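You operate a simulated robot arm through the tools that you are given. There is no shell and no other tool. Be economical: measure what you need, move in short steps, check, and stop when the job is done.

Carry out the task below with a simulated robot arm. There is one attempt and no reset: what you move stays moved.

JOB
Switch the socket box switch on. Take the stub antenna with a yellow band and leave it on the open shelf of the white cabinet. Push the cupboard door shut. Take the scrap tin and leave it on the saucer. Shut the top grey drawer. Open the table drawer, take the buffing pad from the inside of the table drawer and leave it on the top of the side table and shut the drawer again. Open the cupboard drawer, press the button of the yellow torch to switch it off, then shut the drawer. Close the middle black drawer. The order is free.

Only the result counts: the job must be done as asked and must still hold three seconds after the hand-in. Knocking over, shifting, dropping, spilling or breaking anything else fails it.

ROBOT AND FRAMES
A 7-joint arm with a two-finger parallel gripper on a trunk, on a base that drives. Base frame: it is fixed to the floor where the robot stands at the start and does not move with it; the origin is under the middle of the robot, x ahead of it, y to its left, z up. Readings come in m, degrees, newtons and seconds.
With the tool pointing down near the work surface it reaches from about 0.34 to 0.76 m from the robot's upright axis, wherever it stands. Its first joint turns from -115.0 to 115.0 degrees. Places, roughly: buffing pad (8x5x5 cm) [-2.6, 2.3, 0.6]; button of the yellow torch [0.4, 2.3, 0.4]; cupboard door [0.1, 1.7, 1]; cupboard drawer [0.5, 2.5, 0.4]; middle black drawer [0, -1.1, 0.3]; open shelf of the white cabinet [0.7, 0.3, 0.4]; saucer (12x12x2 cm) [-0.7, -1.3, 0.7]; scrap tin [-2.5, -0.75, 0.75]; socket box switch [0.5, 0, 0.4]; stub antenna with a yellow band (2x2x11 cm) [0.6, 0.5, 0.9]; table drawer [-2.6, 2.5, 0.6]; top grey drawer [-1.2, -1.1, 0.6]; top of the side table [-2.7, 2.5, 0.7]. Payload 3.91 kg.
Tool frame: the origin (TCP) lies between the finger pads and is the grasp point; the fingertips stand 0.03 m ahead of it; z points along the fingers, y is the line along which they close. Largest opening 0.11 m; finger width 0.02, thickness 0.01; the body of the gripper, 0.048 by 0.112 m, starts 0.055 m behind the TCP.
Orientation is that of the tool frame in the base frame, as [roll, pitch, yaw] about the fixed x, y, z axes, in that order (R = Rz(yaw) Ry(pitch) Rx(roll)). With the fingers straight down and closing along the base's y, the tool's x points along the base's -x, its y along +y and its z along -z.

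CONTROLS
- The arm moves only by the tool drive_tool. Its argument "series" is one flat list of numbers, 7 for each row, row after row: the shift along the base's x, y, z in m, then the turn, a rotation vector about the base's x, y, z in degrees, then the opening, from 0 (shut) to 1 (fully open). In form: [tx, ty, tz, wx, wy, wz, fingers, tx, ty, tz, wx, wy, wz, fingers, ...]. A call has 1 to 20 rows; each row shifts and turns the commanded pose from where the row before left it. A row lasts 0.2 s, in which the tool goes at most 0.05 m and 8.6 degrees; a call with a longer step from one row to the next is refused whole, and so is a gripper value outside its range. A pose out of reach is approached as far as the arm can. The call stops where the force on the tool passes 40 N (or 10 N more than at its start, if that is more) or the arm is blocked; 0.2 s more then pass. Each finger travels about 0.108 m/s and halts on what it meets, pressing with about 33 N; the grip force reading is that of the motor and also rises with nothing between the fingers. The clock runs only during rows and for 0.2 s after the last one: add rows that do not move to give the fingers time. It gives the time, the measured TCP pose, the force on the tool (base axes), the opening and the grip force at its end, in the units of the frame above (readings bear some noise), with the torque about the TCP (base axes, N m) and any sound that the robot's microphone picked up, and new pictures: "pictures" is both (left out), scene, wrist or none.
- Cameras (640 x 400 px; columns grow to the right, rows downward): "scene" is now at [0.0157, 0.1253, 1.2933]; the picture's right is [-0.35, -0.94, 0.00], its down [-0.65, 0.24, -0.72] and it looks along [0.68, -0.25, -0.69] (base axes); focal length 219 px, centre (320, 200). "wrist" rides on the gripper at [0.073, 0.017, -0.103] in the tool frame; the picture's right is [-0.23, 0.97, 0.00], its down [-0.76, -0.18, -0.62] and it looks along [-0.61, -0.14, 0.78] (tool axes); focal length 222 px, centre (320, 200).
- move_column(by): slides the trunk up (or, below 0, down) by that many m; the arm and the scene camera ride with it, the base frame stays. It gives what a move gives, with no picture.
- base_move(legs): drives the robot by 1 to 6 legs, each [ahead, turn to the left] in m and degrees, along the robot's own axes; the way and the turn of a leg run together, so that a leg with both is an arc; at most 1.5 m and 180 degrees a leg. The arm and the cameras ride along, it lands a little off, and it stops where it bumps. It gives what a move gives, and a new picture of the scene camera.
- aim_head(pan, tilt): turns the head with the scene camera to pan (to the left, within 155 degrees either way) and tilt (down, from -29 to 69), counted from straight ahead of the robot. It gives what a move gives, and a new picture of the scene camera.
- point_at(camera, pixels): for up to 12 pixels [column, row] of the newest picture of that camera ("zoom" is the newest enlarged one), the place [x, y, z] in the base frame of the surface seen there, good to about 0.002 m. The clock stands still meanwhile.
- enlarge(camera, box): a new picture of the part [left, top, right, bottom] of that camera's present view, enlarged. The clock stands still meanwhile.
- hand_in(): hands the job in; it is judged then, once.

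Work in short steps. Measure before you move; look again where a grasp or a placing could have gone wrong, and mend it. You have 145 turns and 260 pictures in all, those below and enlarged ones among them. Open the gripper and draw the arm clear of the work before you hand the job in, unless the task says otherwise; then end with one line.

The tools are called by a JSON object that holds its "op" and its "data". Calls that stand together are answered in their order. drive_tool: Moves the arm, as the interface text tells. Its arguments: {"type":"object","properties":{"series":{"type":"array"},"pictures":{"type":"string","enum":["both","scene","wrist","none"]}},"required":["series"]} The other tools are called the same way: move_column (by) slides the trunk up or down; base_move (legs) drives the base; aim_head (pan, tilt) turns the head that bears the scene camera; point_at (camera, pixels) gives the place of the surface under pixels of a picture; enlarge (camera, box) takes an enlarged picture of a part of a camera's view; hand_in () hands the job in.

At the start:

```text
t: 0.0
tcp_pos: [0.2947, -0.3664, 1.1269]
ee_rot: [180.0, 0.0, -179.5]
force: [0.9, 0.1, 0.1]
wrist_torque: [0.03, 0.0, 0.01]
finger_gap: 0.1102
gripper_force: 0.0
trunk travel left (down, up): [-0.404, 0.586]
robot x, y, heading: [-0.003, 0.0016, 0.1]
head pan, tilt: [-20.3, 43.7]
```

scene: 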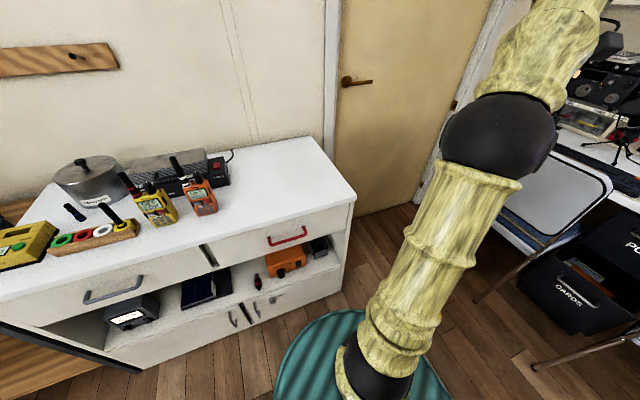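
wrist: 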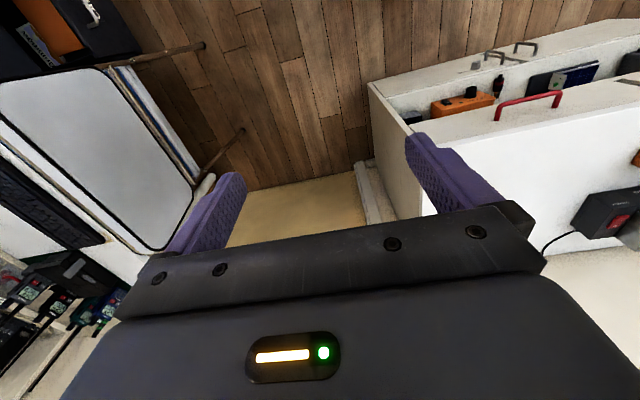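

The scene shows the white cabinet ahead with the orange socket box on its open shelf and antennas on the top. I look closer at both.

{"op": "enlarge", "data": {"camera": "scene", "box": [0, 140, 240, 290]}}

{"op": "enlarge", "data": {"camera": "scene", "box": [100, 220, 340, 370]}}

{"op": "point_at", "data": {"camera": "scene", "pixels": [[75, 212], [108, 215], [60, 240], [125, 228], [285, 258], [130, 310], [200, 290], [270, 330], [315, 262], [220, 300], [180, 275], [300, 275]]}}

```text
2.67 times, centred on (120, 215) of scene
```

zoom: 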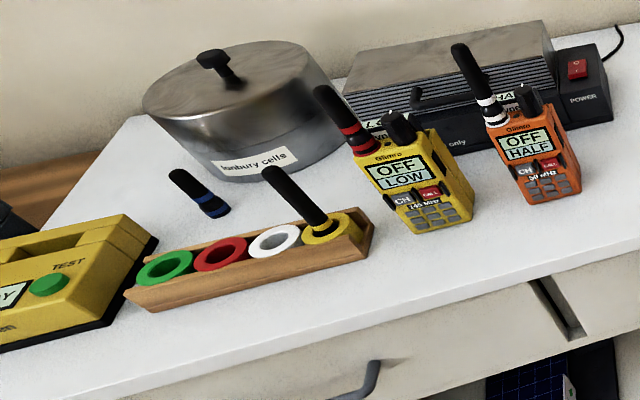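

```text
2.67 times, centred on (220, 295) of scene
```

zoom: 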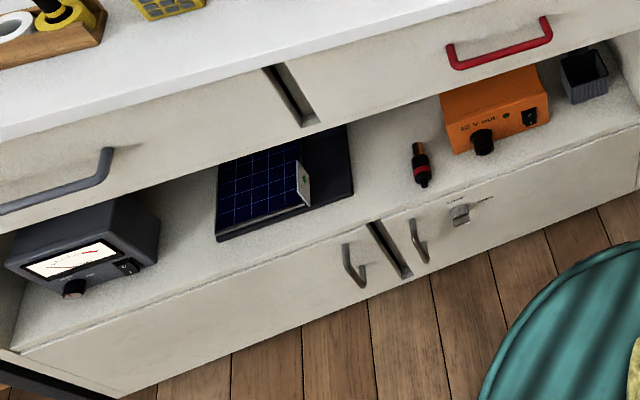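

```text
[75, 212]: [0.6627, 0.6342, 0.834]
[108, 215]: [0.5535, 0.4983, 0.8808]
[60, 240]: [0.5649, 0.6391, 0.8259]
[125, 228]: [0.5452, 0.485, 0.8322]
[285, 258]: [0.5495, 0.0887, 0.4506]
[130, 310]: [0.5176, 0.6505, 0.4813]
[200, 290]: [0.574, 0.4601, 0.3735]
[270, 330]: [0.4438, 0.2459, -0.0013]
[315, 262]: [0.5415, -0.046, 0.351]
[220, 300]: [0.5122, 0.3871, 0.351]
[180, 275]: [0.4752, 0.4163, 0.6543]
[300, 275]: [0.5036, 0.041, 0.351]
```

I measure the antenna, the rack, the switch and the teal thing on the floor more exactly.

{"op": "enlarge", "data": {"camera": "scene", "box": [80, 190, 160, 240]}}

{"op": "point_at", "data": {"camera": "zoom", "pixels": [[170, 110], [240, 220], [290, 300], [250, 250], [310, 320], [390, 310]]}}

{"op": "point_at", "data": {"camera": "scene", "pixels": [[300, 360], [330, 320], [298, 263], [281, 273], [345, 262], [110, 345], [355, 195], [0, 300], [270, 239], [306, 231], [230, 315], [272, 297]]}}

{"op": "enlarge", "data": {"camera": "scene", "box": [260, 230, 340, 280]}}

```text
8.00 times, centred on (120, 215) of scene
```

zoom: 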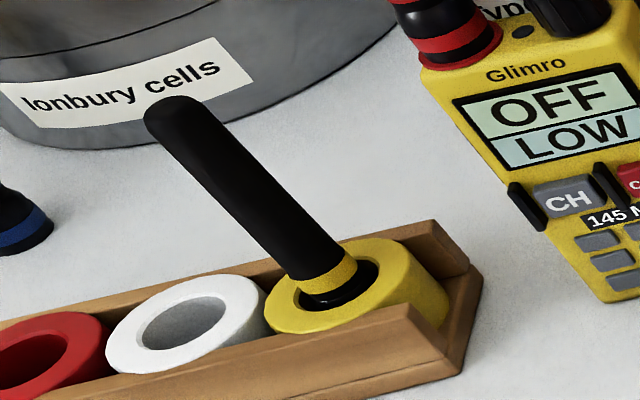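

```text
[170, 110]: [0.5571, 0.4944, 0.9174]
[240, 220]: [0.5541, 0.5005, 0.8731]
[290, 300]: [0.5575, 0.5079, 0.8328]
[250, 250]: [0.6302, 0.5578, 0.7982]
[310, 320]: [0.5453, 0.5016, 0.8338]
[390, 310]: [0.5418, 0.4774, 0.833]
```

```text
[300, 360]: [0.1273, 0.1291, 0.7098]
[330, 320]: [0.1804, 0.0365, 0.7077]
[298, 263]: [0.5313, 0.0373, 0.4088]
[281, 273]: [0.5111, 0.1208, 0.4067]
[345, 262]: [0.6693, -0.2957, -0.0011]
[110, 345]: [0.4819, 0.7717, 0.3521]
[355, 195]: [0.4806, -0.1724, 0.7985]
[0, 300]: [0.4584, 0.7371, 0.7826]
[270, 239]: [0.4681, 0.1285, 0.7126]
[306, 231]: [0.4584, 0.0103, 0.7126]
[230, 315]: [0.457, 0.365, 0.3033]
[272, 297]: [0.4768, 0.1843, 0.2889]
```

```text
8.00 times, centred on (300, 255) of scene
```

zoom: 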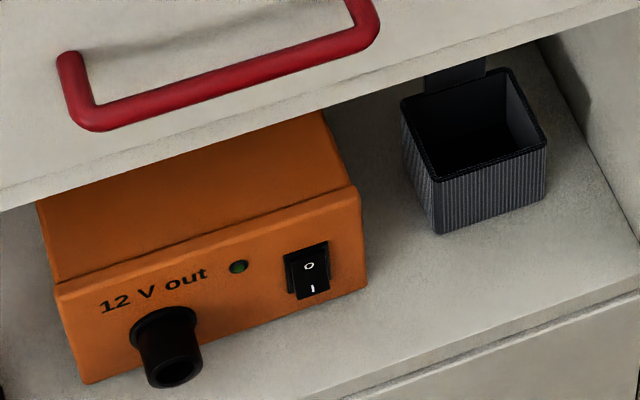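

The switch is the rocker at zoom (309,270) with "I" at the bottom; the antenna stands at about (0.553,0.498) with its top at 0.92 and the shelf is at z 0.351. I shift the base to the left by about 0.27 m so both are in reach.

{"op": "point_at", "data": {"camera": "zoom", "pixels": [[312, 288], [309, 266], [237, 266], [165, 330], [300, 160], [60, 300], [360, 290], [440, 230]]}}

{"op": "base_move", "data": {"legs": [[0, 90], [0.27, 0], [0, -90]]}}

```text
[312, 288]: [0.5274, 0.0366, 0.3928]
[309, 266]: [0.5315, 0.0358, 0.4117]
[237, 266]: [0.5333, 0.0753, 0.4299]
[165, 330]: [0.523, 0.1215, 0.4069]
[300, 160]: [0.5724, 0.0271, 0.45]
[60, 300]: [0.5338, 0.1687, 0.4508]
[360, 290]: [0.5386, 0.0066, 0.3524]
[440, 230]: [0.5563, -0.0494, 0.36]
```

```text
t: 13.3
tcp_pos: [0.2985, -0.0881, 1.1274]
ee_rot: [180.0, 0.1, -178.6]
force: [0.5, -0.6, -0.2]
wrist_torque: [0.02, -0.01, -0.02]
finger_gap: 0.1099
gripper_force: 0.0
trunk travel left (down, up): [-0.404, 0.586]
robot x, y, heading: [-0.0025, 0.2743, 1.0]
head pan, tilt: [-20.3, 43.7]
```

scene: 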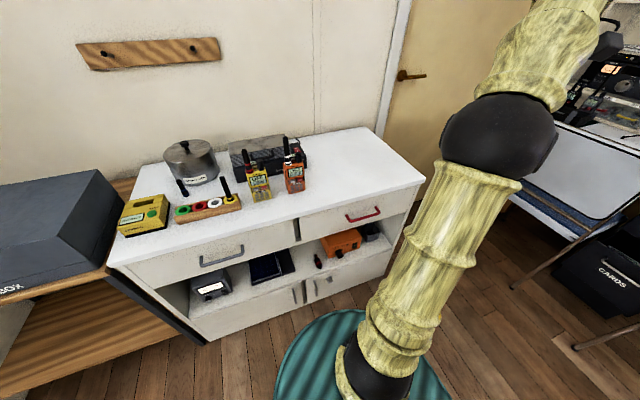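

Base is at (0,0.274). I measure the antenna again from here at about (228,190).

{"op": "enlarge", "data": {"camera": "scene", "box": [188, 165, 268, 215]}}

{"op": "enlarge", "data": {"camera": "scene", "box": [180, 220, 400, 330]}}

```text
8.00 times, centred on (228, 190) of scene
```

zoom: 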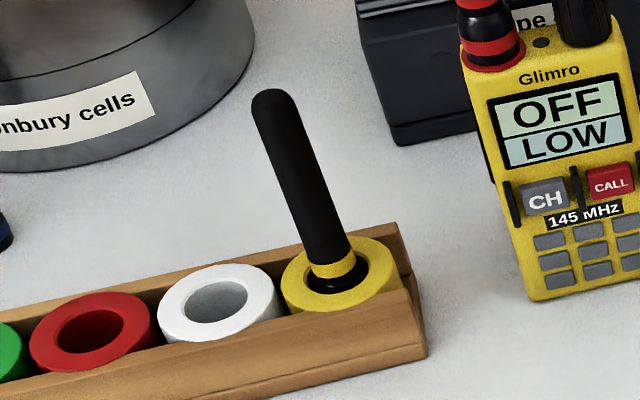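

```text
2.91 times, centred on (290, 275) of scene
```

zoom: 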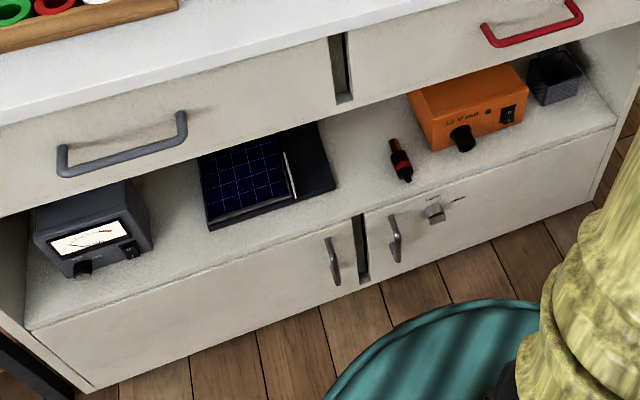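

{"op": "point_at", "data": {"camera": "zoom", "pixels": [[335, 185], [210, 228], [330, 125], [320, 155], [365, 195], [392, 140], [405, 178], [360, 165], [480, 125], [434, 212], [350, 205], [340, 60]]}}

{"op": "point_at", "data": {"camera": "scene", "pixels": [[222, 178], [225, 188], [229, 195], [241, 203], [306, 275], [320, 272]]}}

```text
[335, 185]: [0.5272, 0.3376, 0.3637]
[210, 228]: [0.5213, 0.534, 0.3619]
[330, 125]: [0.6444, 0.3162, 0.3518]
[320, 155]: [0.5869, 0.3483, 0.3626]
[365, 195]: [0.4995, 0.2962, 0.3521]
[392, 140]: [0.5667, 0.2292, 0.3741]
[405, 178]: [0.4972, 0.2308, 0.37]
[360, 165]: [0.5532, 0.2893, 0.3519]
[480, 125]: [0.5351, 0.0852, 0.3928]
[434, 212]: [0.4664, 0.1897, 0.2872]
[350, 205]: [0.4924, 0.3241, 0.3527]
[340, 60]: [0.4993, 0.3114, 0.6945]
```

```text
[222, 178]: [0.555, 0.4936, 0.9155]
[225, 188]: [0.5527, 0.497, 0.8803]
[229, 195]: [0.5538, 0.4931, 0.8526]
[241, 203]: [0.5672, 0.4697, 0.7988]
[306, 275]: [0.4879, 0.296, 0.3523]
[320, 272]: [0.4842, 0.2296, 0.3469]
```

The gap between panel (y≥0.32) and plug (y≤0.243) is free at y≈0.28. Antenna axis ≈ (0.562,0.497). I move the open gripper above it.

{"op": "drive_tool", "data": {"series": [0.0203, 0.045, 0, 0, 0, 0, 0.5, 0.0203, 0.045, 0, 0, 0, 0, 0.5, 0.0203, 0.045, 0, 0, 0, 0, 0.5, 0.0203, 0.045, 0, 0, 0, 0, 0.5, 0.0203, 0.045, 0, 0, 0, 0, 0.5, 0.0203, 0.045, 0, 0, 0, 0, 0.5, 0.0203, 0.045, 0, 0, 0, 0, 0.5, 0.0203, 0.045, 0, 0, 0, 0, 0.5, 0.0203, 0.045, 0, 0, 0, 0, 0.5, 0.0203, 0.045, 0, 0, 0, 0, 0.5, 0.0203, 0.045, 0, 0, 0, 0, 0.5, 0.0203, 0.045, 0, 0, 0, 0, 0.5, 0.0203, 0.045, 0, 0, 0, 0, 0.5, 0, 0, 0, 0, 0, 0, 0.5], "pictures": "both"}}

```text
t: 16.3
tcp_pos: [0.5, 0.3714, 1.1226]
ee_rot: [-179.9, 0.1, -178.6]
force: [-0.3, 0.6, 0.4]
wrist_torque: [-0.03, -0.01, -0.02]
finger_gap: 0.055
gripper_force: 0.1
out of reach, approached as far as the arm can: row 10, 11, 12, 13
trunk travel left (down, up): [-0.404, 0.586]
robot x, y, heading: [-0.0017, 0.2763, 0.8]
head pan, tilt: [-20.3, 43.7]
```

scene: 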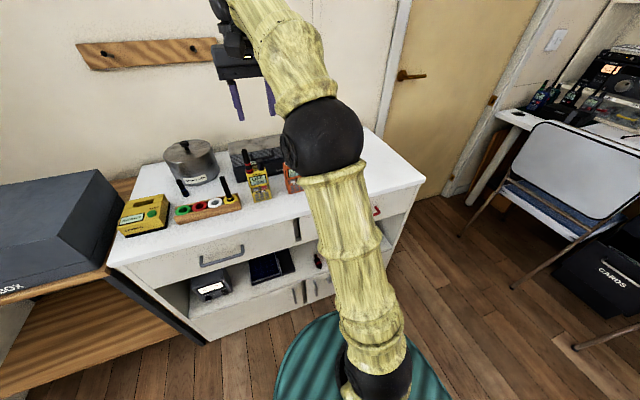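
wrist: 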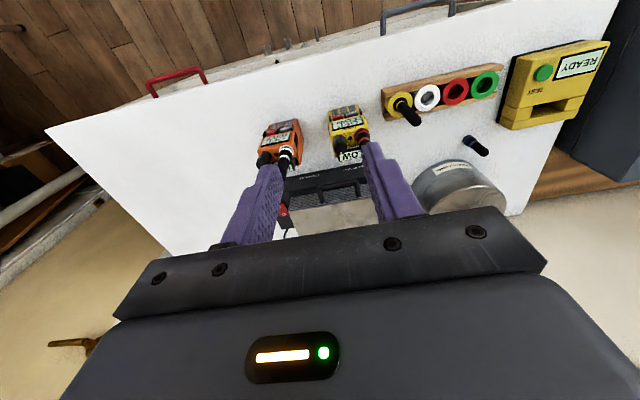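

The arm was stretched to its limit at this height, so I raise the trunk by 0.2 m and then move on to above the antenna while going lower.

{"op": "move_column", "data": {"by": 0.2}}

{"op": "drive_tool", "data": {"series": [0, 0, -0.04, 0, 0, 0, 0.5, 0, 0, -0.04, 0, 0, 0, 0.5, 0, 0, -0.04, 0, 0, 0, 0.5, 0, 0, -0.04, 0, 0, 0, 0.5, 0.01, 0.02, -0.04, 0, 0, 0, 0.5, 0.01, 0.02, -0.04, 0, 0, 0, 0.5, 0.01, 0.02, -0.04, 0, 0, 0, 0.5, 0.01, 0.02, 0, 0, 0, 0, 0.5, 0.01, 0.02, 0, 0, 0, 0, 0.5, 0.01, 0.026, 0, 0, 0, 0, 0.5, 0, 0, 0, 0, 0, 0, 0.5]}}

```text
t: 18.5
tcp_pos: [0.5027, 0.3712, 1.3236]
ee_rot: [-180.0, 0.1, -178.6]
force: [0.3, -1.1, 0.9]
wrist_torque: [0.03, -0.01, -0.01]
finger_gap: 0.055
gripper_force: 0.0
trunk travel left (down, up): [-0.604, 0.386]
robot x, y, heading: [-0.0018, 0.2756, 1.1]
head pan, tilt: [-20.3, 43.7]
```

```text
t: 20.9
tcp_pos: [0.5611, 0.4961, 1.0423]
ee_rot: [180.0, 0.2, -178.5]
force: [0.5, -0.4, -0.7]
wrist_torque: [0.0, 0.0, 0.03]
finger_gap: 0.055
gripper_force: 0.0
trunk travel left (down, up): [-0.604, 0.386]
robot x, y, heading: [-0.0034, 0.2733, 0.9]
head pan, tilt: [-20.3, 43.7]
```

scene: 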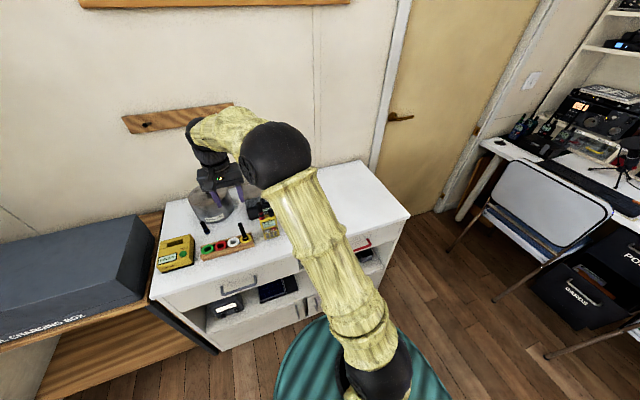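
wrist: 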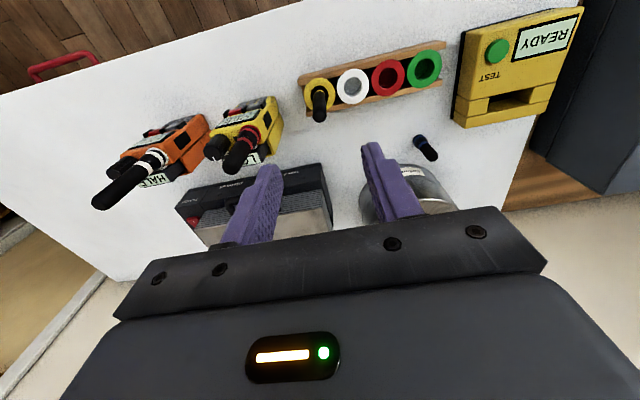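

I check the antenna's top from the wrist view before lowering.

{"op": "point_at", "data": {"camera": "wrist", "pixels": [[319, 100], [319, 94], [318, 116], [312, 92], [375, 150], [270, 175]]}}

{"op": "point_at", "data": {"camera": "scene", "pixels": [[242, 227], [244, 234], [218, 205], [242, 190]]}}

```text
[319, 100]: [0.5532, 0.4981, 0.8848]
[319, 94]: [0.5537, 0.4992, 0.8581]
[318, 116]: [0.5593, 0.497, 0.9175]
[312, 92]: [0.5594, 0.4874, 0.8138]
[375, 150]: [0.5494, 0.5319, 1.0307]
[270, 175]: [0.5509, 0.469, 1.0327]
```

```text
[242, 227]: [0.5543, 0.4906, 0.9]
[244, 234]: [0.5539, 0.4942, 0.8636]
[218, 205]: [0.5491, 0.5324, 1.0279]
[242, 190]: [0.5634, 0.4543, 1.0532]
```

Fingers straddle the antenna; I check the radio aerials and pot near the gripper body before lowering.

{"op": "point_at", "data": {"camera": "wrist", "pixels": [[225, 170], [235, 155], [215, 150], [110, 195], [370, 210], [385, 165], [270, 105]]}}

```text
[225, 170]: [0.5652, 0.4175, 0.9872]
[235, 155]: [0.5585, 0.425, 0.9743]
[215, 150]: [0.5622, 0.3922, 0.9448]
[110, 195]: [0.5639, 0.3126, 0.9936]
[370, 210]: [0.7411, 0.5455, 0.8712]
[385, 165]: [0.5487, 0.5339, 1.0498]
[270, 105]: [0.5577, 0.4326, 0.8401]
```

The nearest aerial's edge is at y≈0.428 and the body would end at 0.443, so it is clear. I lower by 0.142 with a 3 mm shift, then close.

{"op": "drive_tool", "data": {"series": [0, 0.003, -0.03, 0, 0, 0, 0.5, 0, 0, -0.03, 0, 0, 0, 0.5, 0, 0, -0.03, 0, 0, 0, 0.5, 0, 0, -0.03, 0, 0, 0, 0.5, 0, 0, -0.022, 0, 0, 0, 0.5, 0, 0, 0, 0, 0, 0, 0.5, 0, 0, 0, 0, 0, 0, 0.1, 0, 0, 0, 0, 0, 0, 0.0, 0, 0, 0, 0, 0, 0, 0.0], "pictures": "wrist"}}

```text
t: 22.9
tcp_pos: [0.5611, 0.4996, 0.9016]
ee_rot: [-179.9, 0.3, -178.6]
force: [-0.1, -2.6, 0.6]
wrist_torque: [-0.29, -0.02, -0.03]
finger_gap: 0.0138
gripper_force: 33.0
trunk travel left (down, up): [-0.604, 0.386]
robot x, y, heading: [-0.0016, 0.2703, 0.9]
head pan, tilt: [-20.3, 43.7]
```

wrist: 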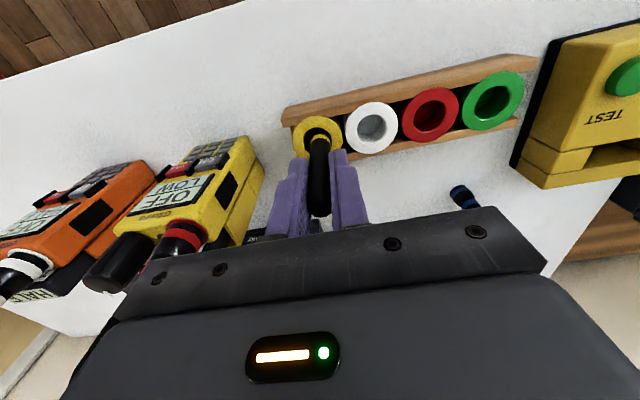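

The antenna is held (gap 0.0138). I lift it 0.2 m and back the base off 0.3 m.

{"op": "drive_tool", "data": {"series": [0, 0, 0.03, 0, 0, 0, 0, 0, 0, 0.04, 0, 0, 0, 0, 0, 0, 0.04, 0, 0, 0, 0, 0, 0, 0.045, 0, 0, 0, 0, 0, 0, 0.045, 0, 0, 0, 0], "pictures": "wrist"}}

{"op": "base_move", "data": {"legs": [[-0.3, 0]]}}

```text
t: 24.1
tcp_pos: [0.5615, 0.5002, 1.1006]
ee_rot: [180.0, 0.2, -178.7]
force: [0.0, 0.8, -1.4]
wrist_torque: [-0.02, 0.0, 0.02]
finger_gap: 0.0139
gripper_force: 33.2
trunk travel left (down, up): [-0.604, 0.386]
robot x, y, heading: [-0.0069, 0.2749, 0.8]
head pan, tilt: [-20.3, 43.7]
```

wrist: 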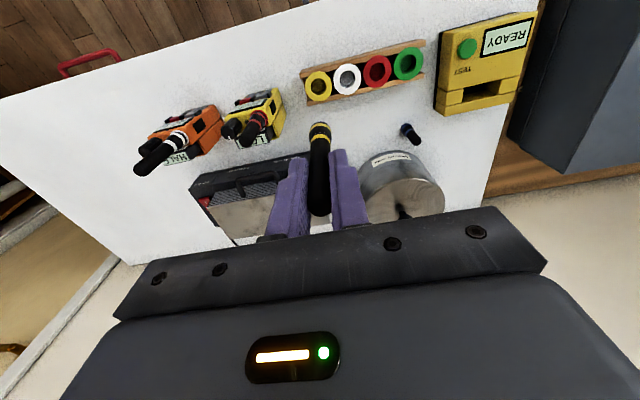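

```text
t: 26.4
tcp_pos: [0.2607, 0.4967, 1.101]
ee_rot: [-180.0, 0.2, -178.4]
force: [0.1, 0.4, 0.4]
wrist_torque: [-0.03, 0.0, 0.0]
finger_gap: 0.0136
gripper_force: 32.8
trunk travel left (down, up): [-0.604, 0.386]
robot x, y, heading: [-0.3006, 0.2714, 1.0]
head pan, tilt: [-20.3, 43.7]
```

scene: 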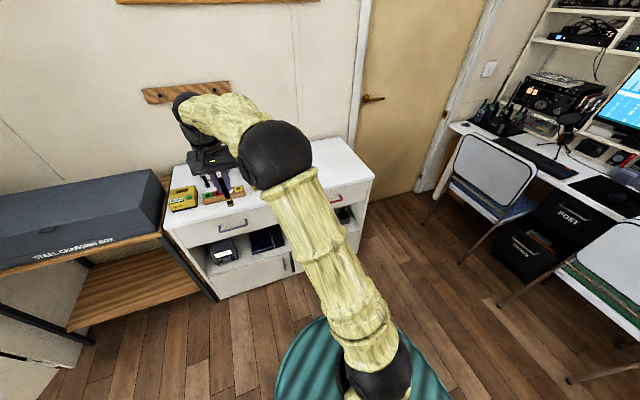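

Clear. I turn the tool to point along +x and shift to y≈0.28.

{"op": "drive_tool", "data": {"series": [0, -0.02, 0, 0, -8.18, 0, 0, 0, -0.02, 0, 0, -8.18, 0, 0, 0, -0.02, 0, 0, -8.18, 0, 0, 0, -0.02, 0, 0, -8.18, 0, 0, 0, -0.02, 0, 0, -8.18, 0, 0, 0, -0.02, 0, 0, -8.18, 0, 0, 0, -0.02, 0, 0, -8.18, 0, 0, 0, -0.02, 0, 0, -8.18, 0, 0, 0, -0.02, 0, 0, -8.18, 0, 0, 0, -0.02, 0, 0, -8.18, 0, 0, 0, -0.017, 0, 0, -8.18, 0, 0, 0, 0, 0, 0, 0, 0, 0], "pictures": "scene"}}

{"op": "move_column", "data": {"by": -0.55}}

```text
t: 29.0
tcp_pos: [0.2633, 0.2937, 1.0964]
ee_rot: [-166.2, 83.5, -166.2]
force: [0.1, 0.6, -0.4]
wrist_torque: [0.02, 0.0, 0.07]
finger_gap: 0.0137
gripper_force: 33.1
out of reach, approached as far as the arm can: row 7
trunk travel left (down, up): [-0.604, 0.386]
robot x, y, heading: [-0.303, 0.2696, 1.0]
head pan, tilt: [-20.3, 43.7]
```

scene: 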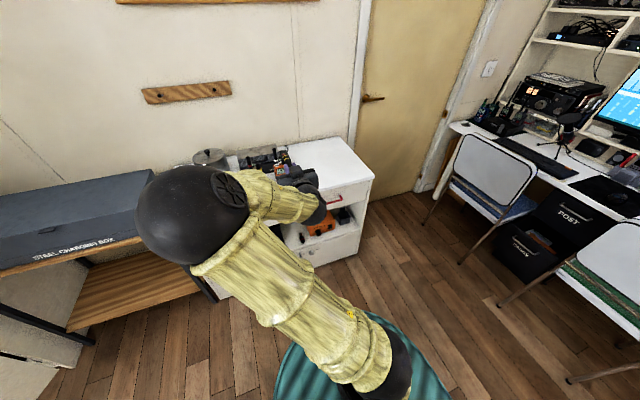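

```text
refused: -0.55 is not a number from -0.4 to 0.4
```

The elbow swung out to the left. I check where it is relative to the box before lowering.

{"op": "point_at", "data": {"camera": "scene", "pixels": [[190, 215], [145, 215], [160, 180], [215, 280], [310, 190], [150, 205], [70, 330], [205, 300], [70, 260], [320, 215]]}}

```text
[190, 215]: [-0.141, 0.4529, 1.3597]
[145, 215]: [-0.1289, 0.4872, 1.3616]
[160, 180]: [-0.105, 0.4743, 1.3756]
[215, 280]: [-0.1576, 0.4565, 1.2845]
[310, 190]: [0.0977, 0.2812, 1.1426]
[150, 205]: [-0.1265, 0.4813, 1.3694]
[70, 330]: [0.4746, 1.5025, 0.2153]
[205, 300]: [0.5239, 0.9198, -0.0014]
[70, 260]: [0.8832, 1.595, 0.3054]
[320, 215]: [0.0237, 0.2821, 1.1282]
```

The elbow is at x≈-0.13, y≈0.47, clear of everything. I lower the trunk.

{"op": "move_column", "data": {"by": -0.4}}

{"op": "move_column", "data": {"by": -0.2}}

{"op": "aim_head", "data": {"pan": -10, "tilt": 25}}

```text
t: 32.8
tcp_pos: [0.2645, 0.2947, 0.6957]
ee_rot: [-166.6, 83.5, -166.6]
force: [-0.2, -0.5, -0.7]
wrist_torque: [0.01, 0.01, -0.02]
finger_gap: 0.0135
gripper_force: 32.6
trunk travel left (down, up): [-0.204, 0.786]
robot x, y, heading: [-0.3021, 0.2663, 1.1]
head pan, tilt: [-20.3, 43.7]
```

```text
t: 35.0
tcp_pos: [0.2629, 0.2937, 0.4952]
ee_rot: [-166.6, 83.5, -166.5]
force: [-0.2, 0.7, -0.3]
wrist_torque: [-0.02, 0.0, 0.03]
finger_gap: 0.0138
gripper_force: 32.9
trunk travel left (down, up): [-0.004, 0.986]
robot x, y, heading: [-0.303, 0.2718, 1.0]
head pan, tilt: [-20.3, 43.7]
```

```text
t: 35.8
tcp_pos: [0.2622, 0.2941, 0.4961]
ee_rot: [-166.5, 83.5, -166.6]
force: [0.3, 0.3, -0.4]
wrist_torque: [-0.02, 0.03, 0.0]
finger_gap: 0.0137
gripper_force: 32.6
trunk travel left (down, up): [-0.004, 0.986]
robot x, y, heading: [-0.3027, 0.2628, 1.1]
head pan, tilt: [-10.0, 25.0]
```

scene: 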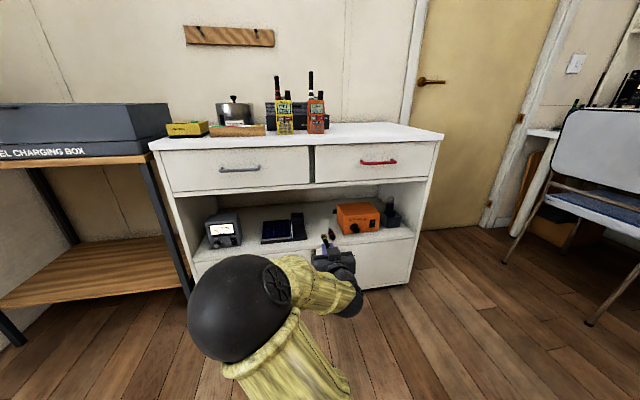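

The tool points at +x with 6.5° nose down. I go in above the shelf gap: to (0.515,0.28,0.425), levelling out.

{"op": "drive_tool", "data": {"series": [0, -0.002, -0.035, 0, -2, 0, 0, 0, -0.002, -0.035, 0, -2, 0, 0, 0.04, -0.002, 0, 0, -1, 0, 0, 0.04, -0.002, 0, 0, 0, 0, 0, 0.04, -0.002, 0, 0, 0, 0, 0, 0.04, -0.002, 0, 0, 0, 0, 0, 0.04, -0.002, 0, 0, 0, 0, 0, 0.04, 0, 0, 0, 0, 0, 0, 0.013, 0, 0, 0, 0, 0, 0, 0, 0, 0, 0, 0, 0, 0]}}

```text
t: 38.0
tcp_pos: [0.5167, 0.2806, 0.4251]
ee_rot: [-131.7, 88.0, -131.9]
force: [0.0, 0.1, 0.2]
wrist_torque: [-0.01, 0.01, -0.04]
finger_gap: 0.0136
gripper_force: 32.9
trunk travel left (down, up): [-0.004, 0.986]
robot x, y, heading: [-0.3026, 0.2678, 1.0]
head pan, tilt: [-10.0, 25.0]
```

scene: 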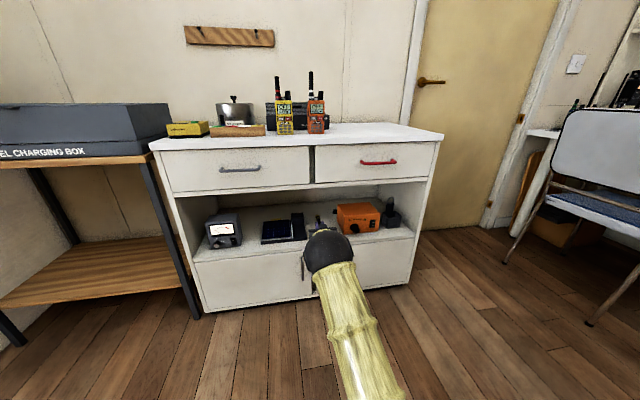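
wrist: 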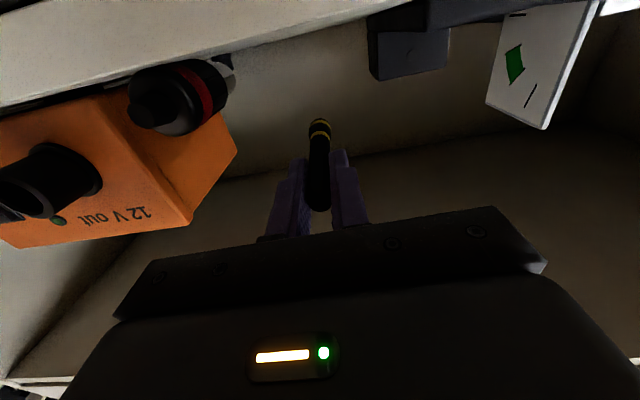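

The antenna is over the gap. Before lowering I check the door handles' height near the gripper body, at about (302,268).

{"op": "enlarge", "data": {"camera": "scene", "box": [250, 195, 410, 295]}}

{"op": "point_at", "data": {"camera": "scene", "pixels": [[301, 257], [302, 265], [303, 275], [303, 280]]}}

```text
4.00 times, centred on (330, 245) of scene
```

zoom: 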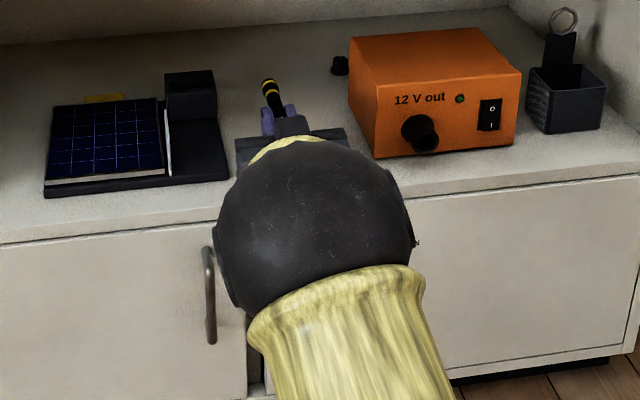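

```text
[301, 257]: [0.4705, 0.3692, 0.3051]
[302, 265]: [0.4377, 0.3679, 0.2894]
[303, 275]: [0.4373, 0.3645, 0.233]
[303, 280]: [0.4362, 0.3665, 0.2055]
```

Handles top out at z 0.305. I tilt 6° nose down for clearance and lower to z≈0.373 carefully.

{"op": "drive_tool", "data": {"series": [0, 0, -0.015, 0, 3, 0, 0, 0, 0, -0.015, 0, 3, 0, 0, 0, 0, -0.01, 0, 0, 0, 0, 0, 0, -0.005, 0, 0, 0, 0, 0, 0, -0.004, 0, 0, 0, 0, 0, 0, -0.003, 0, 0, 0, 0, 0, 0, 0, 0, 0, 0, 0], "pictures": "wrist"}}

```text
t: 39.6
tcp_pos: [0.5165, 0.2811, 0.3737]
ee_rot: [-168.1, 82.5, -168.4]
force: [-0.1, -0.2, 0.9]
wrist_torque: [0.03, 0.04, 0.02]
finger_gap: 0.0137
gripper_force: 32.9
trunk travel left (down, up): [-0.004, 0.986]
robot x, y, heading: [-0.3051, 0.2703, 1.3]
head pan, tilt: [-10.0, 25.0]
```

wrist: 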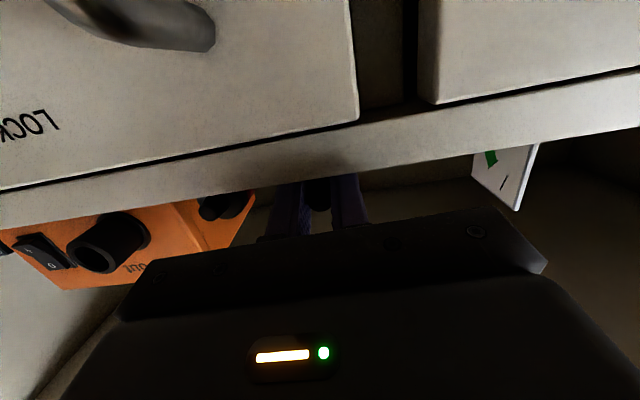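

No contact yet; I go down in 2 mm steps while levelling slightly.

{"op": "drive_tool", "data": {"series": [0, 0, -0.002, 0, 0, 0, 0, 0, 0, -0.002, 0, 0, 0, 0, 0, 0, -0.001, 0, -2, 0, 0, 0, 0, -0.002, 0, -2, 0, 0, 0, 0, 0, 0, 0, 0, 0], "pictures": "none"}}

```text
t: 40.8
tcp_pos: [0.5146, 0.2815, 0.3666]
ee_rot: [-155.3, 86.3, -155.5]
force: [0.1, -0.9, 3.8]
wrist_torque: [-0.04, -0.41, -0.19]
finger_gap: 0.0138
gripper_force: 33.3
trunk travel left (down, up): [-0.004, 0.986]
robot x, y, heading: [-0.3048, 0.2716, 1.3]
head pan, tilt: [-10.0, 25.0]
```

There is light contact (Fz 3.8 N, torque -0.41). I open the fingers to 0.035 m and withdraw straight back.

{"op": "drive_tool", "data": {"series": [0, 0, 0, 0, 0, 0, 0.2, 0, 0, 0, 0, 0, 0, 0.27, 0, 0, 0, 0, 0, 0, 0.27, 0, 0, 0, 0, 0, 0, 0.27, -0.02, 0, 0.001, 0, 0, 0, 0.27, -0.03, 0, 0.002, 0, 0, 0, 0.27, -0.04, 0, 0.002, 0, 0, 0, 0.27, -0.04, 0, 0.003, 0, 0, 0, 0.27, -0.04, 0, 0.02, 0, 0, 0, 0.27], "pictures": "both"}}

```text
t: 42.8
tcp_pos: [0.3449, 0.281, 0.3959]
ee_rot: [-155.3, 86.3, -155.4]
force: [-0.1, 0.3, -0.5]
wrist_torque: [-0.01, 0.0, 0.03]
finger_gap: 0.0299
gripper_force: 0.0
trunk travel left (down, up): [-0.004, 0.986]
robot x, y, heading: [-0.3014, 0.264, 1.1]
head pan, tilt: [-10.0, 25.0]
```

scene: 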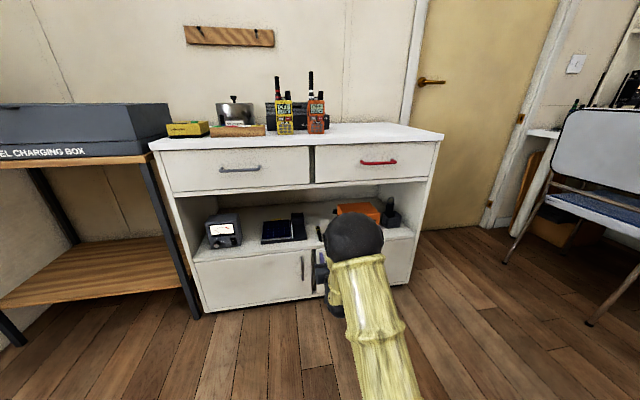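
wrist: 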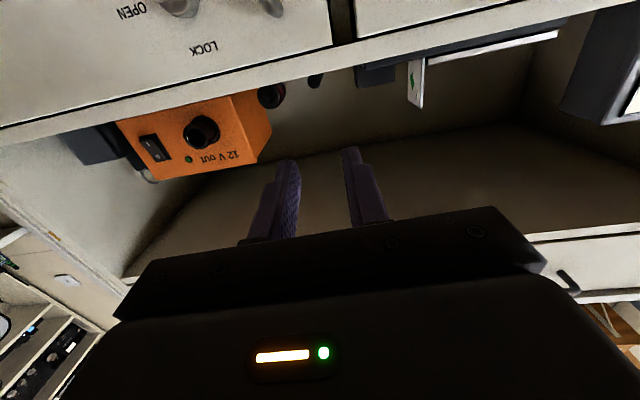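

The antenna lies on the shelf at scene (319,233); I zoom to confirm, and re-measure the switch in the wrist view.

{"op": "enlarge", "data": {"camera": "scene", "box": [280, 210, 344, 250]}}

{"op": "point_at", "data": {"camera": "wrist", "pixels": [[151, 140], [157, 155], [189, 158], [200, 132], [315, 80]]}}

{"op": "enlarge", "data": {"camera": "wrist", "box": [100, 80, 340, 230]}}

```text
10.00 times, centred on (312, 230) of scene
```

zoom: 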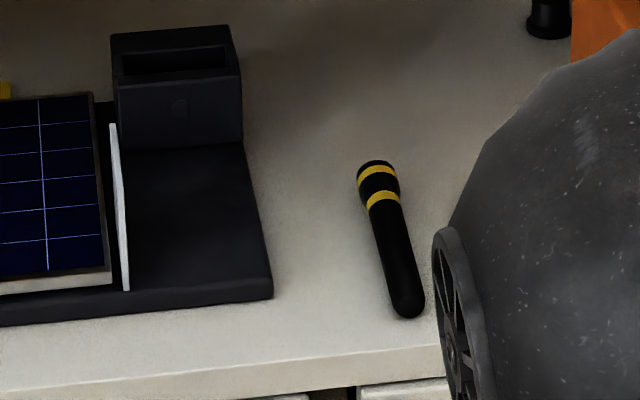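

```text
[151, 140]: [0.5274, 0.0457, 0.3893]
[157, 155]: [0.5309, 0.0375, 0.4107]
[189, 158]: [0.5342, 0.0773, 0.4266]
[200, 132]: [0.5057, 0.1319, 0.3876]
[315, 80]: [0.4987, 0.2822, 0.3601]
```

```text
2.67 times, centred on (220, 155) of wrist
```

zoom: 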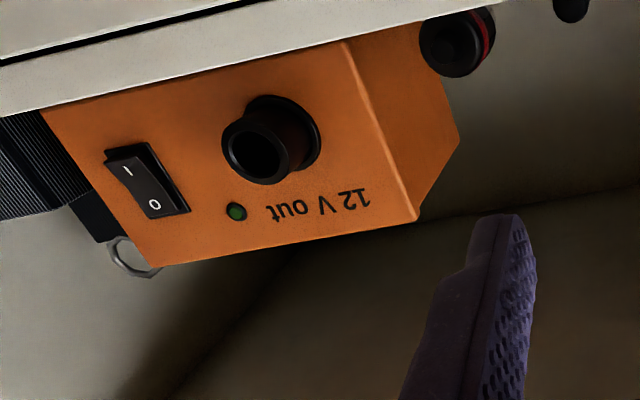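

Antenna placed. Now the switch: lower half "I" at (0.527,0.037,0.391). I close the fingers, go in front of it at x≈0.45.

{"op": "drive_tool", "data": {"series": [0, -0.041, -0.001, 0, 0, 0, 0, 0, -0.041, -0.001, 0, 0, 0, 0, 0, -0.041, -0.001, 0, 0, 0, 0, 0, -0.041, -0.001, 0, 0, 0, 0, 0, -0.04, -0.001, 0, 0, 0, 0, 0, -0.04, -0.001, 0, -2, 0, 0, 0.04, 0, 0, 0, -1, 0, 0, 0.04, 0, 0, 0, 0, 0, 0, 0.025, 0, 0, 0, 0, 0, 0, 0, 0, 0, 0, 0, 0, 0], "pictures": "both"}}

```text
t: 45.0
tcp_pos: [0.4497, 0.0363, 0.3868]
ee_rot: [-102.1, 88.5, -102.3]
force: [0.5, -0.2, 0.6]
wrist_torque: [0.01, -0.04, -0.04]
finger_gap: 0.0
gripper_force: 32.6
trunk travel left (down, up): [-0.004, 0.986]
robot x, y, heading: [-0.3033, 0.275, 1.2]
head pan, tilt: [-10.0, 25.0]
```

scene: 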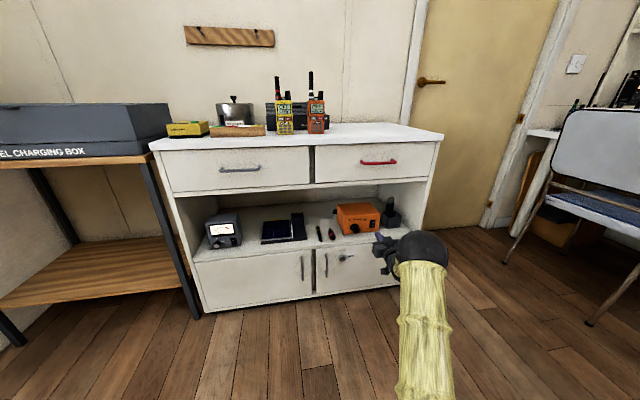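
wrist: 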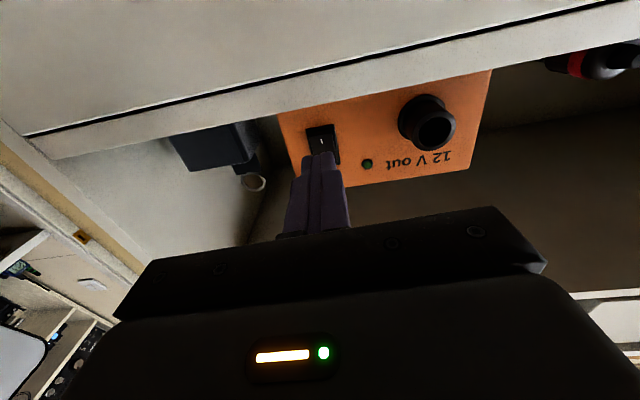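

Aligned with the switch. I press forward in small steps, then back out.

{"op": "drive_tool", "data": {"series": [0.03, 0, 0, 0, 0, 0, 0, 0.012, 0, 0, 0, 0, 0, 0, 0.005, 0, 0, 0, 0, 0, 0, 0.004, 0, 0, 0, 0, 0, 0, 0.003, 0, 0, 0, 0, 0, 0, 0, 0, 0, 0, 0, 0, 0], "pictures": "wrist"}}

```text
t: 46.1
tcp_pos: [0.5004, 0.0366, 0.3882]
ee_rot: [-107.2, 88.4, -107.2]
force: [-11.0, 3.4, 3.6]
wrist_torque: [0.0, -0.22, 0.17]
finger_gap: 0.0
gripper_force: 33.2
trunk travel left (down, up): [-0.004, 0.986]
robot x, y, heading: [-0.3022, 0.2689, 1.0]
head pan, tilt: [-10.0, 25.0]
heard: click
stopped in row 5: the force on the tool passed its limit at 49 N (the readings are from after the stop); the commanded pose is now the measured one
```

wrist: 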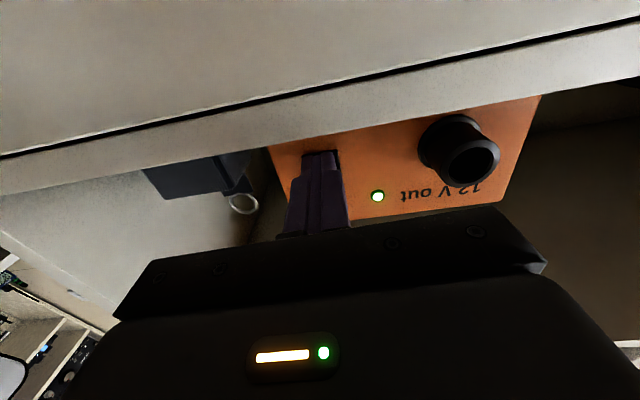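

It clicked and the LED is lit. I back out and survey the right side with the head.

{"op": "drive_tool", "data": {"series": [-0.03, 0, 0, 0, 0, 0, 0, -0.04, 0, 0, 0, 0, 0, 0, -0.04, 0, 0, 0, 0, 0, 0, -0.04, 0, 0, 0, 0, 0, 0, -0.04, 0, 0, 0, 0, 0, 0], "pictures": "none"}}

{"op": "aim_head", "data": {"pan": -75, "tilt": 25}}

{"op": "aim_head", "data": {"pan": -130, "tilt": 20}}

{"op": "aim_head", "data": {"pan": 75, "tilt": 20}}

{"op": "aim_head", "data": {"pan": 135, "tilt": 20}}

```text
t: 47.3
tcp_pos: [0.3108, 0.0373, 0.3882]
ee_rot: [-111.7, 88.4, -111.9]
force: [0.0, 0.5, -0.4]
wrist_torque: [-0.03, 0.0, 0.0]
finger_gap: 0.0
gripper_force: 33.1
trunk travel left (down, up): [-0.004, 0.986]
robot x, y, heading: [-0.3015, 0.2683, 1.0]
head pan, tilt: [-10.0, 25.0]
```

```text
t: 48.6
tcp_pos: [0.3112, 0.0372, 0.388]
ee_rot: [-111.6, 88.4, -111.6]
force: [0.2, 0.3, -0.2]
wrist_torque: [0.03, -0.01, 0.01]
finger_gap: 0.0
gripper_force: 32.5
trunk travel left (down, up): [-0.004, 0.986]
robot x, y, heading: [-0.306, 0.2689, 1.4]
head pan, tilt: [-75.0, 25.0]
```

scene: 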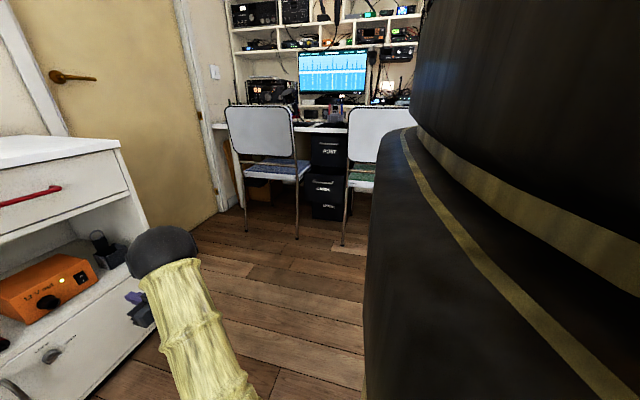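

```text
t: 49.9
tcp_pos: [0.3109, 0.0379, 0.3894]
ee_rot: [-111.4, 88.4, -111.6]
force: [0.3, 0.8, 0.4]
wrist_torque: [0.0, -0.02, 0.02]
finger_gap: 0.0
gripper_force: 33.4
trunk travel left (down, up): [-0.004, 0.986]
robot x, y, heading: [-0.3016, 0.272, 1.6]
head pan, tilt: [-130.0, 20.0]
```

scene: 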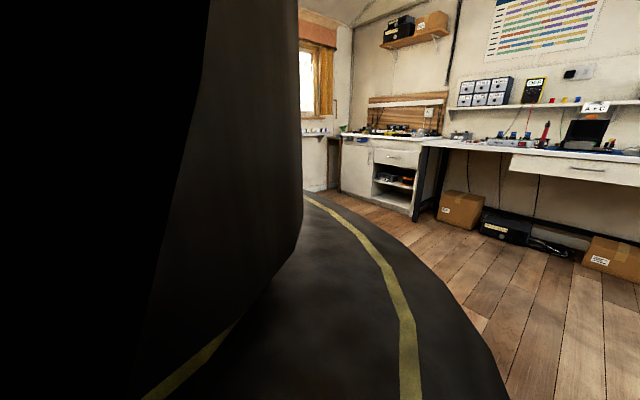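

```text
t: 52.9
tcp_pos: [0.3116, 0.037, 0.3884]
ee_rot: [-111.5, 88.4, -111.6]
force: [0.4, 0.2, -1.0]
wrist_torque: [0.02, 0.04, 0.02]
finger_gap: 0.0002
gripper_force: 33.0
trunk travel left (down, up): [-0.004, 0.986]
robot x, y, heading: [-0.3031, 0.2695, 1.1]
head pan, tilt: [75.0, 20.0]
```

scene: 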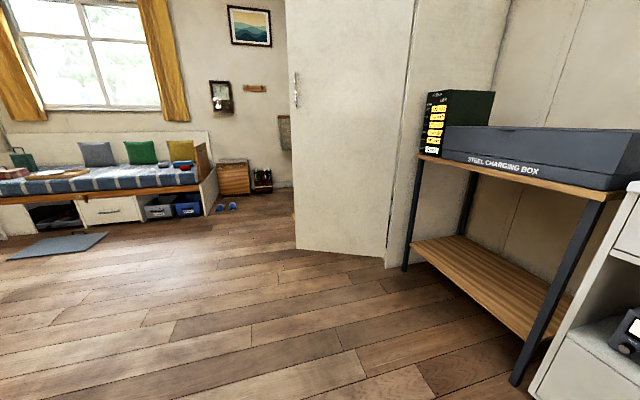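

```text
t: 54.2
tcp_pos: [0.3121, 0.0389, 0.3872]
ee_rot: [-111.4, 88.4, -111.5]
force: [0.3, -0.5, 0.7]
wrist_torque: [-0.01, 0.0, -0.01]
finger_gap: 0.0002
gripper_force: 33.3
trunk travel left (down, up): [-0.004, 0.986]
robot x, y, heading: [-0.306, 0.2696, 1.2]
head pan, tilt: [135.0, 20.0]
```

scene: 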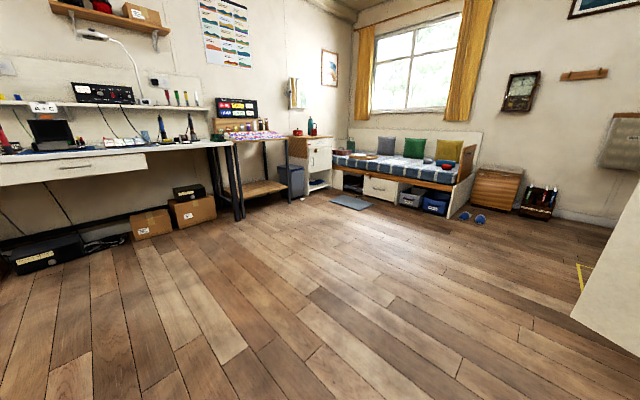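

Free floor in the middle; the black drawers ("CARDS" middle is open) stand between the two chairs. I turn right 90° and look at them.

{"op": "base_move", "data": {"legs": [[-0.05, 0], [0, -91]]}}

{"op": "aim_head", "data": {"pan": 0, "tilt": 20}}

```text
t: 60.7
tcp_pos: [-0.5867, -0.3461, 0.3879]
ee_rot: [-111.6, 88.4, 158.4]
force: [0.2, -0.3, 0.0]
wrist_torque: [0.01, -0.01, 0.01]
finger_gap: 0.0
gripper_force: 33.0
trunk travel left (down, up): [-0.004, 0.986]
robot x, y, heading: [-0.355, 0.2698, -89.1]
head pan, tilt: [135.0, 20.0]
```

scene: 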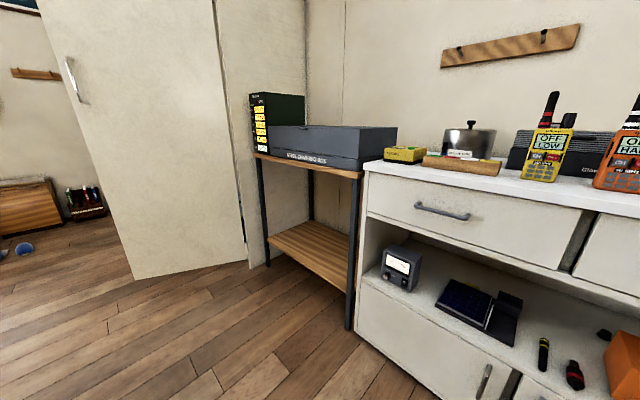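

```text
t: 62.9
tcp_pos: [-0.5868, -0.3453, 0.3875]
ee_rot: [-111.5, 88.4, 158.3]
force: [-0.1, -0.9, 0.0]
wrist_torque: [0.01, 0.0, 0.02]
finger_gap: 0.0002
gripper_force: 33.0
trunk travel left (down, up): [-0.004, 0.986]
robot x, y, heading: [-0.3515, 0.2666, -88.9]
head pan, tilt: [0.0, 20.0]
```

scene: 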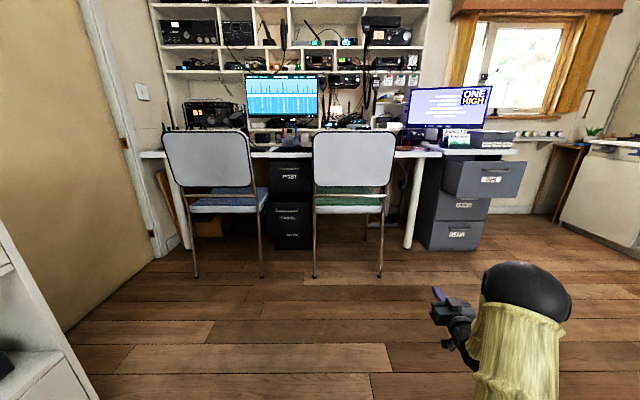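

I see the black unit between the chairs (290,215) and the grey unit with the open top drawer (485,180). I zoom and measure.

{"op": "enlarge", "data": {"camera": "scene", "box": [240, 140, 336, 260]}}

{"op": "point_at", "data": {"camera": "scene", "pixels": [[262, 255], [315, 255], [382, 250], [290, 185], [290, 217], [290, 242], [485, 180], [272, 210], [308, 212], [460, 210], [450, 165], [522, 168]]}}

{"op": "enlarge", "data": {"camera": "scene", "box": [390, 110, 550, 260]}}

```text
3.33 times, centred on (288, 200) of scene
```

zoom: 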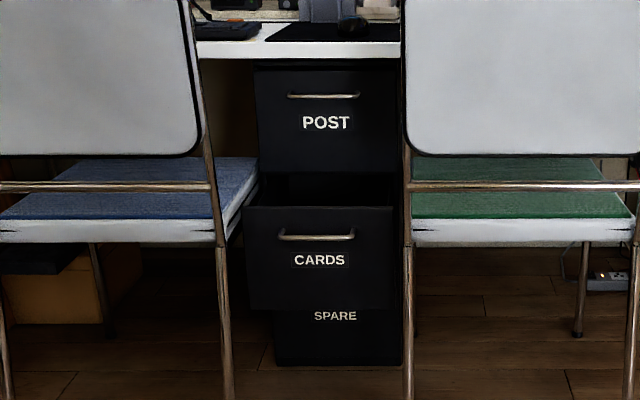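

```text
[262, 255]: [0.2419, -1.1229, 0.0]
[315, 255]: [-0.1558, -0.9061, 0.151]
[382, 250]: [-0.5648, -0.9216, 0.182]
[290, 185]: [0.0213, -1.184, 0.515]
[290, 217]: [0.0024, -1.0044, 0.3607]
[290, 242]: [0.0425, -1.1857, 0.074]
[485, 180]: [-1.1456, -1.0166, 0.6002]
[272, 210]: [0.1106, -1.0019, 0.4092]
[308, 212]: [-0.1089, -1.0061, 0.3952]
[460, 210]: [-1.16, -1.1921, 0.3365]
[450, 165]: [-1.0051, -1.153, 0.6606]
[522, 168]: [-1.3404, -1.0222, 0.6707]
```

```text
2.67 times, centred on (470, 185) of scene
```

zoom: 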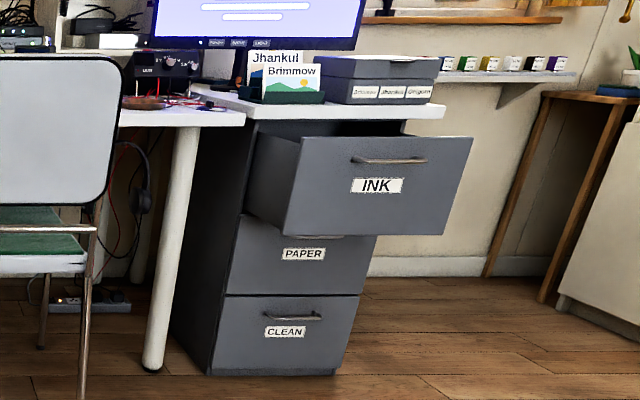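

Black middle drawer front is at y≈-1.004 (closed front -1.184), x −0.1..0.11, z≈0.33. I drive to (0,−0.15) facing −y and measure the chair legs.

{"op": "point_at", "data": {"camera": "scene", "pixels": [[258, 225], [247, 155], [314, 235], [312, 150], [520, 280], [255, 197], [290, 234], [290, 204]]}}

{"op": "base_move", "data": {"legs": [[0, 39.3], [0.546, 0], [0, -40.3]]}}

```text
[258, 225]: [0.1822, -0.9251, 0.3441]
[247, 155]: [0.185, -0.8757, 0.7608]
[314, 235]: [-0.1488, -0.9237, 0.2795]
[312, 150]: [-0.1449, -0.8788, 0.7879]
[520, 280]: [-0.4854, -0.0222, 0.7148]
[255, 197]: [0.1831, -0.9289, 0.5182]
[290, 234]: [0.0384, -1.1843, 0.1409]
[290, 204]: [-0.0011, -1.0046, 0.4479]
```

```text
t: 71.8
tcp_pos: [-0.2449, -0.7555, 0.3879]
ee_rot: [-111.5, 88.4, 157.0]
force: [-0.2, 0.8, 0.6]
wrist_torque: [-0.01, -0.02, -0.03]
finger_gap: 0.0
gripper_force: 33.7
trunk travel left (down, up): [-0.004, 0.986]
robot x, y, heading: [0.001, -0.1459, -90.5]
head pan, tilt: [0.0, 20.0]
```

scene: 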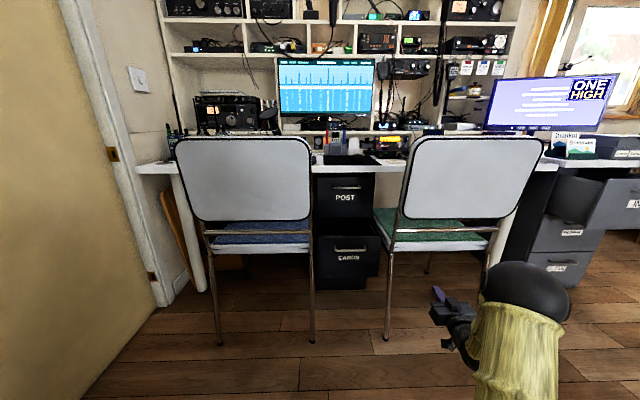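

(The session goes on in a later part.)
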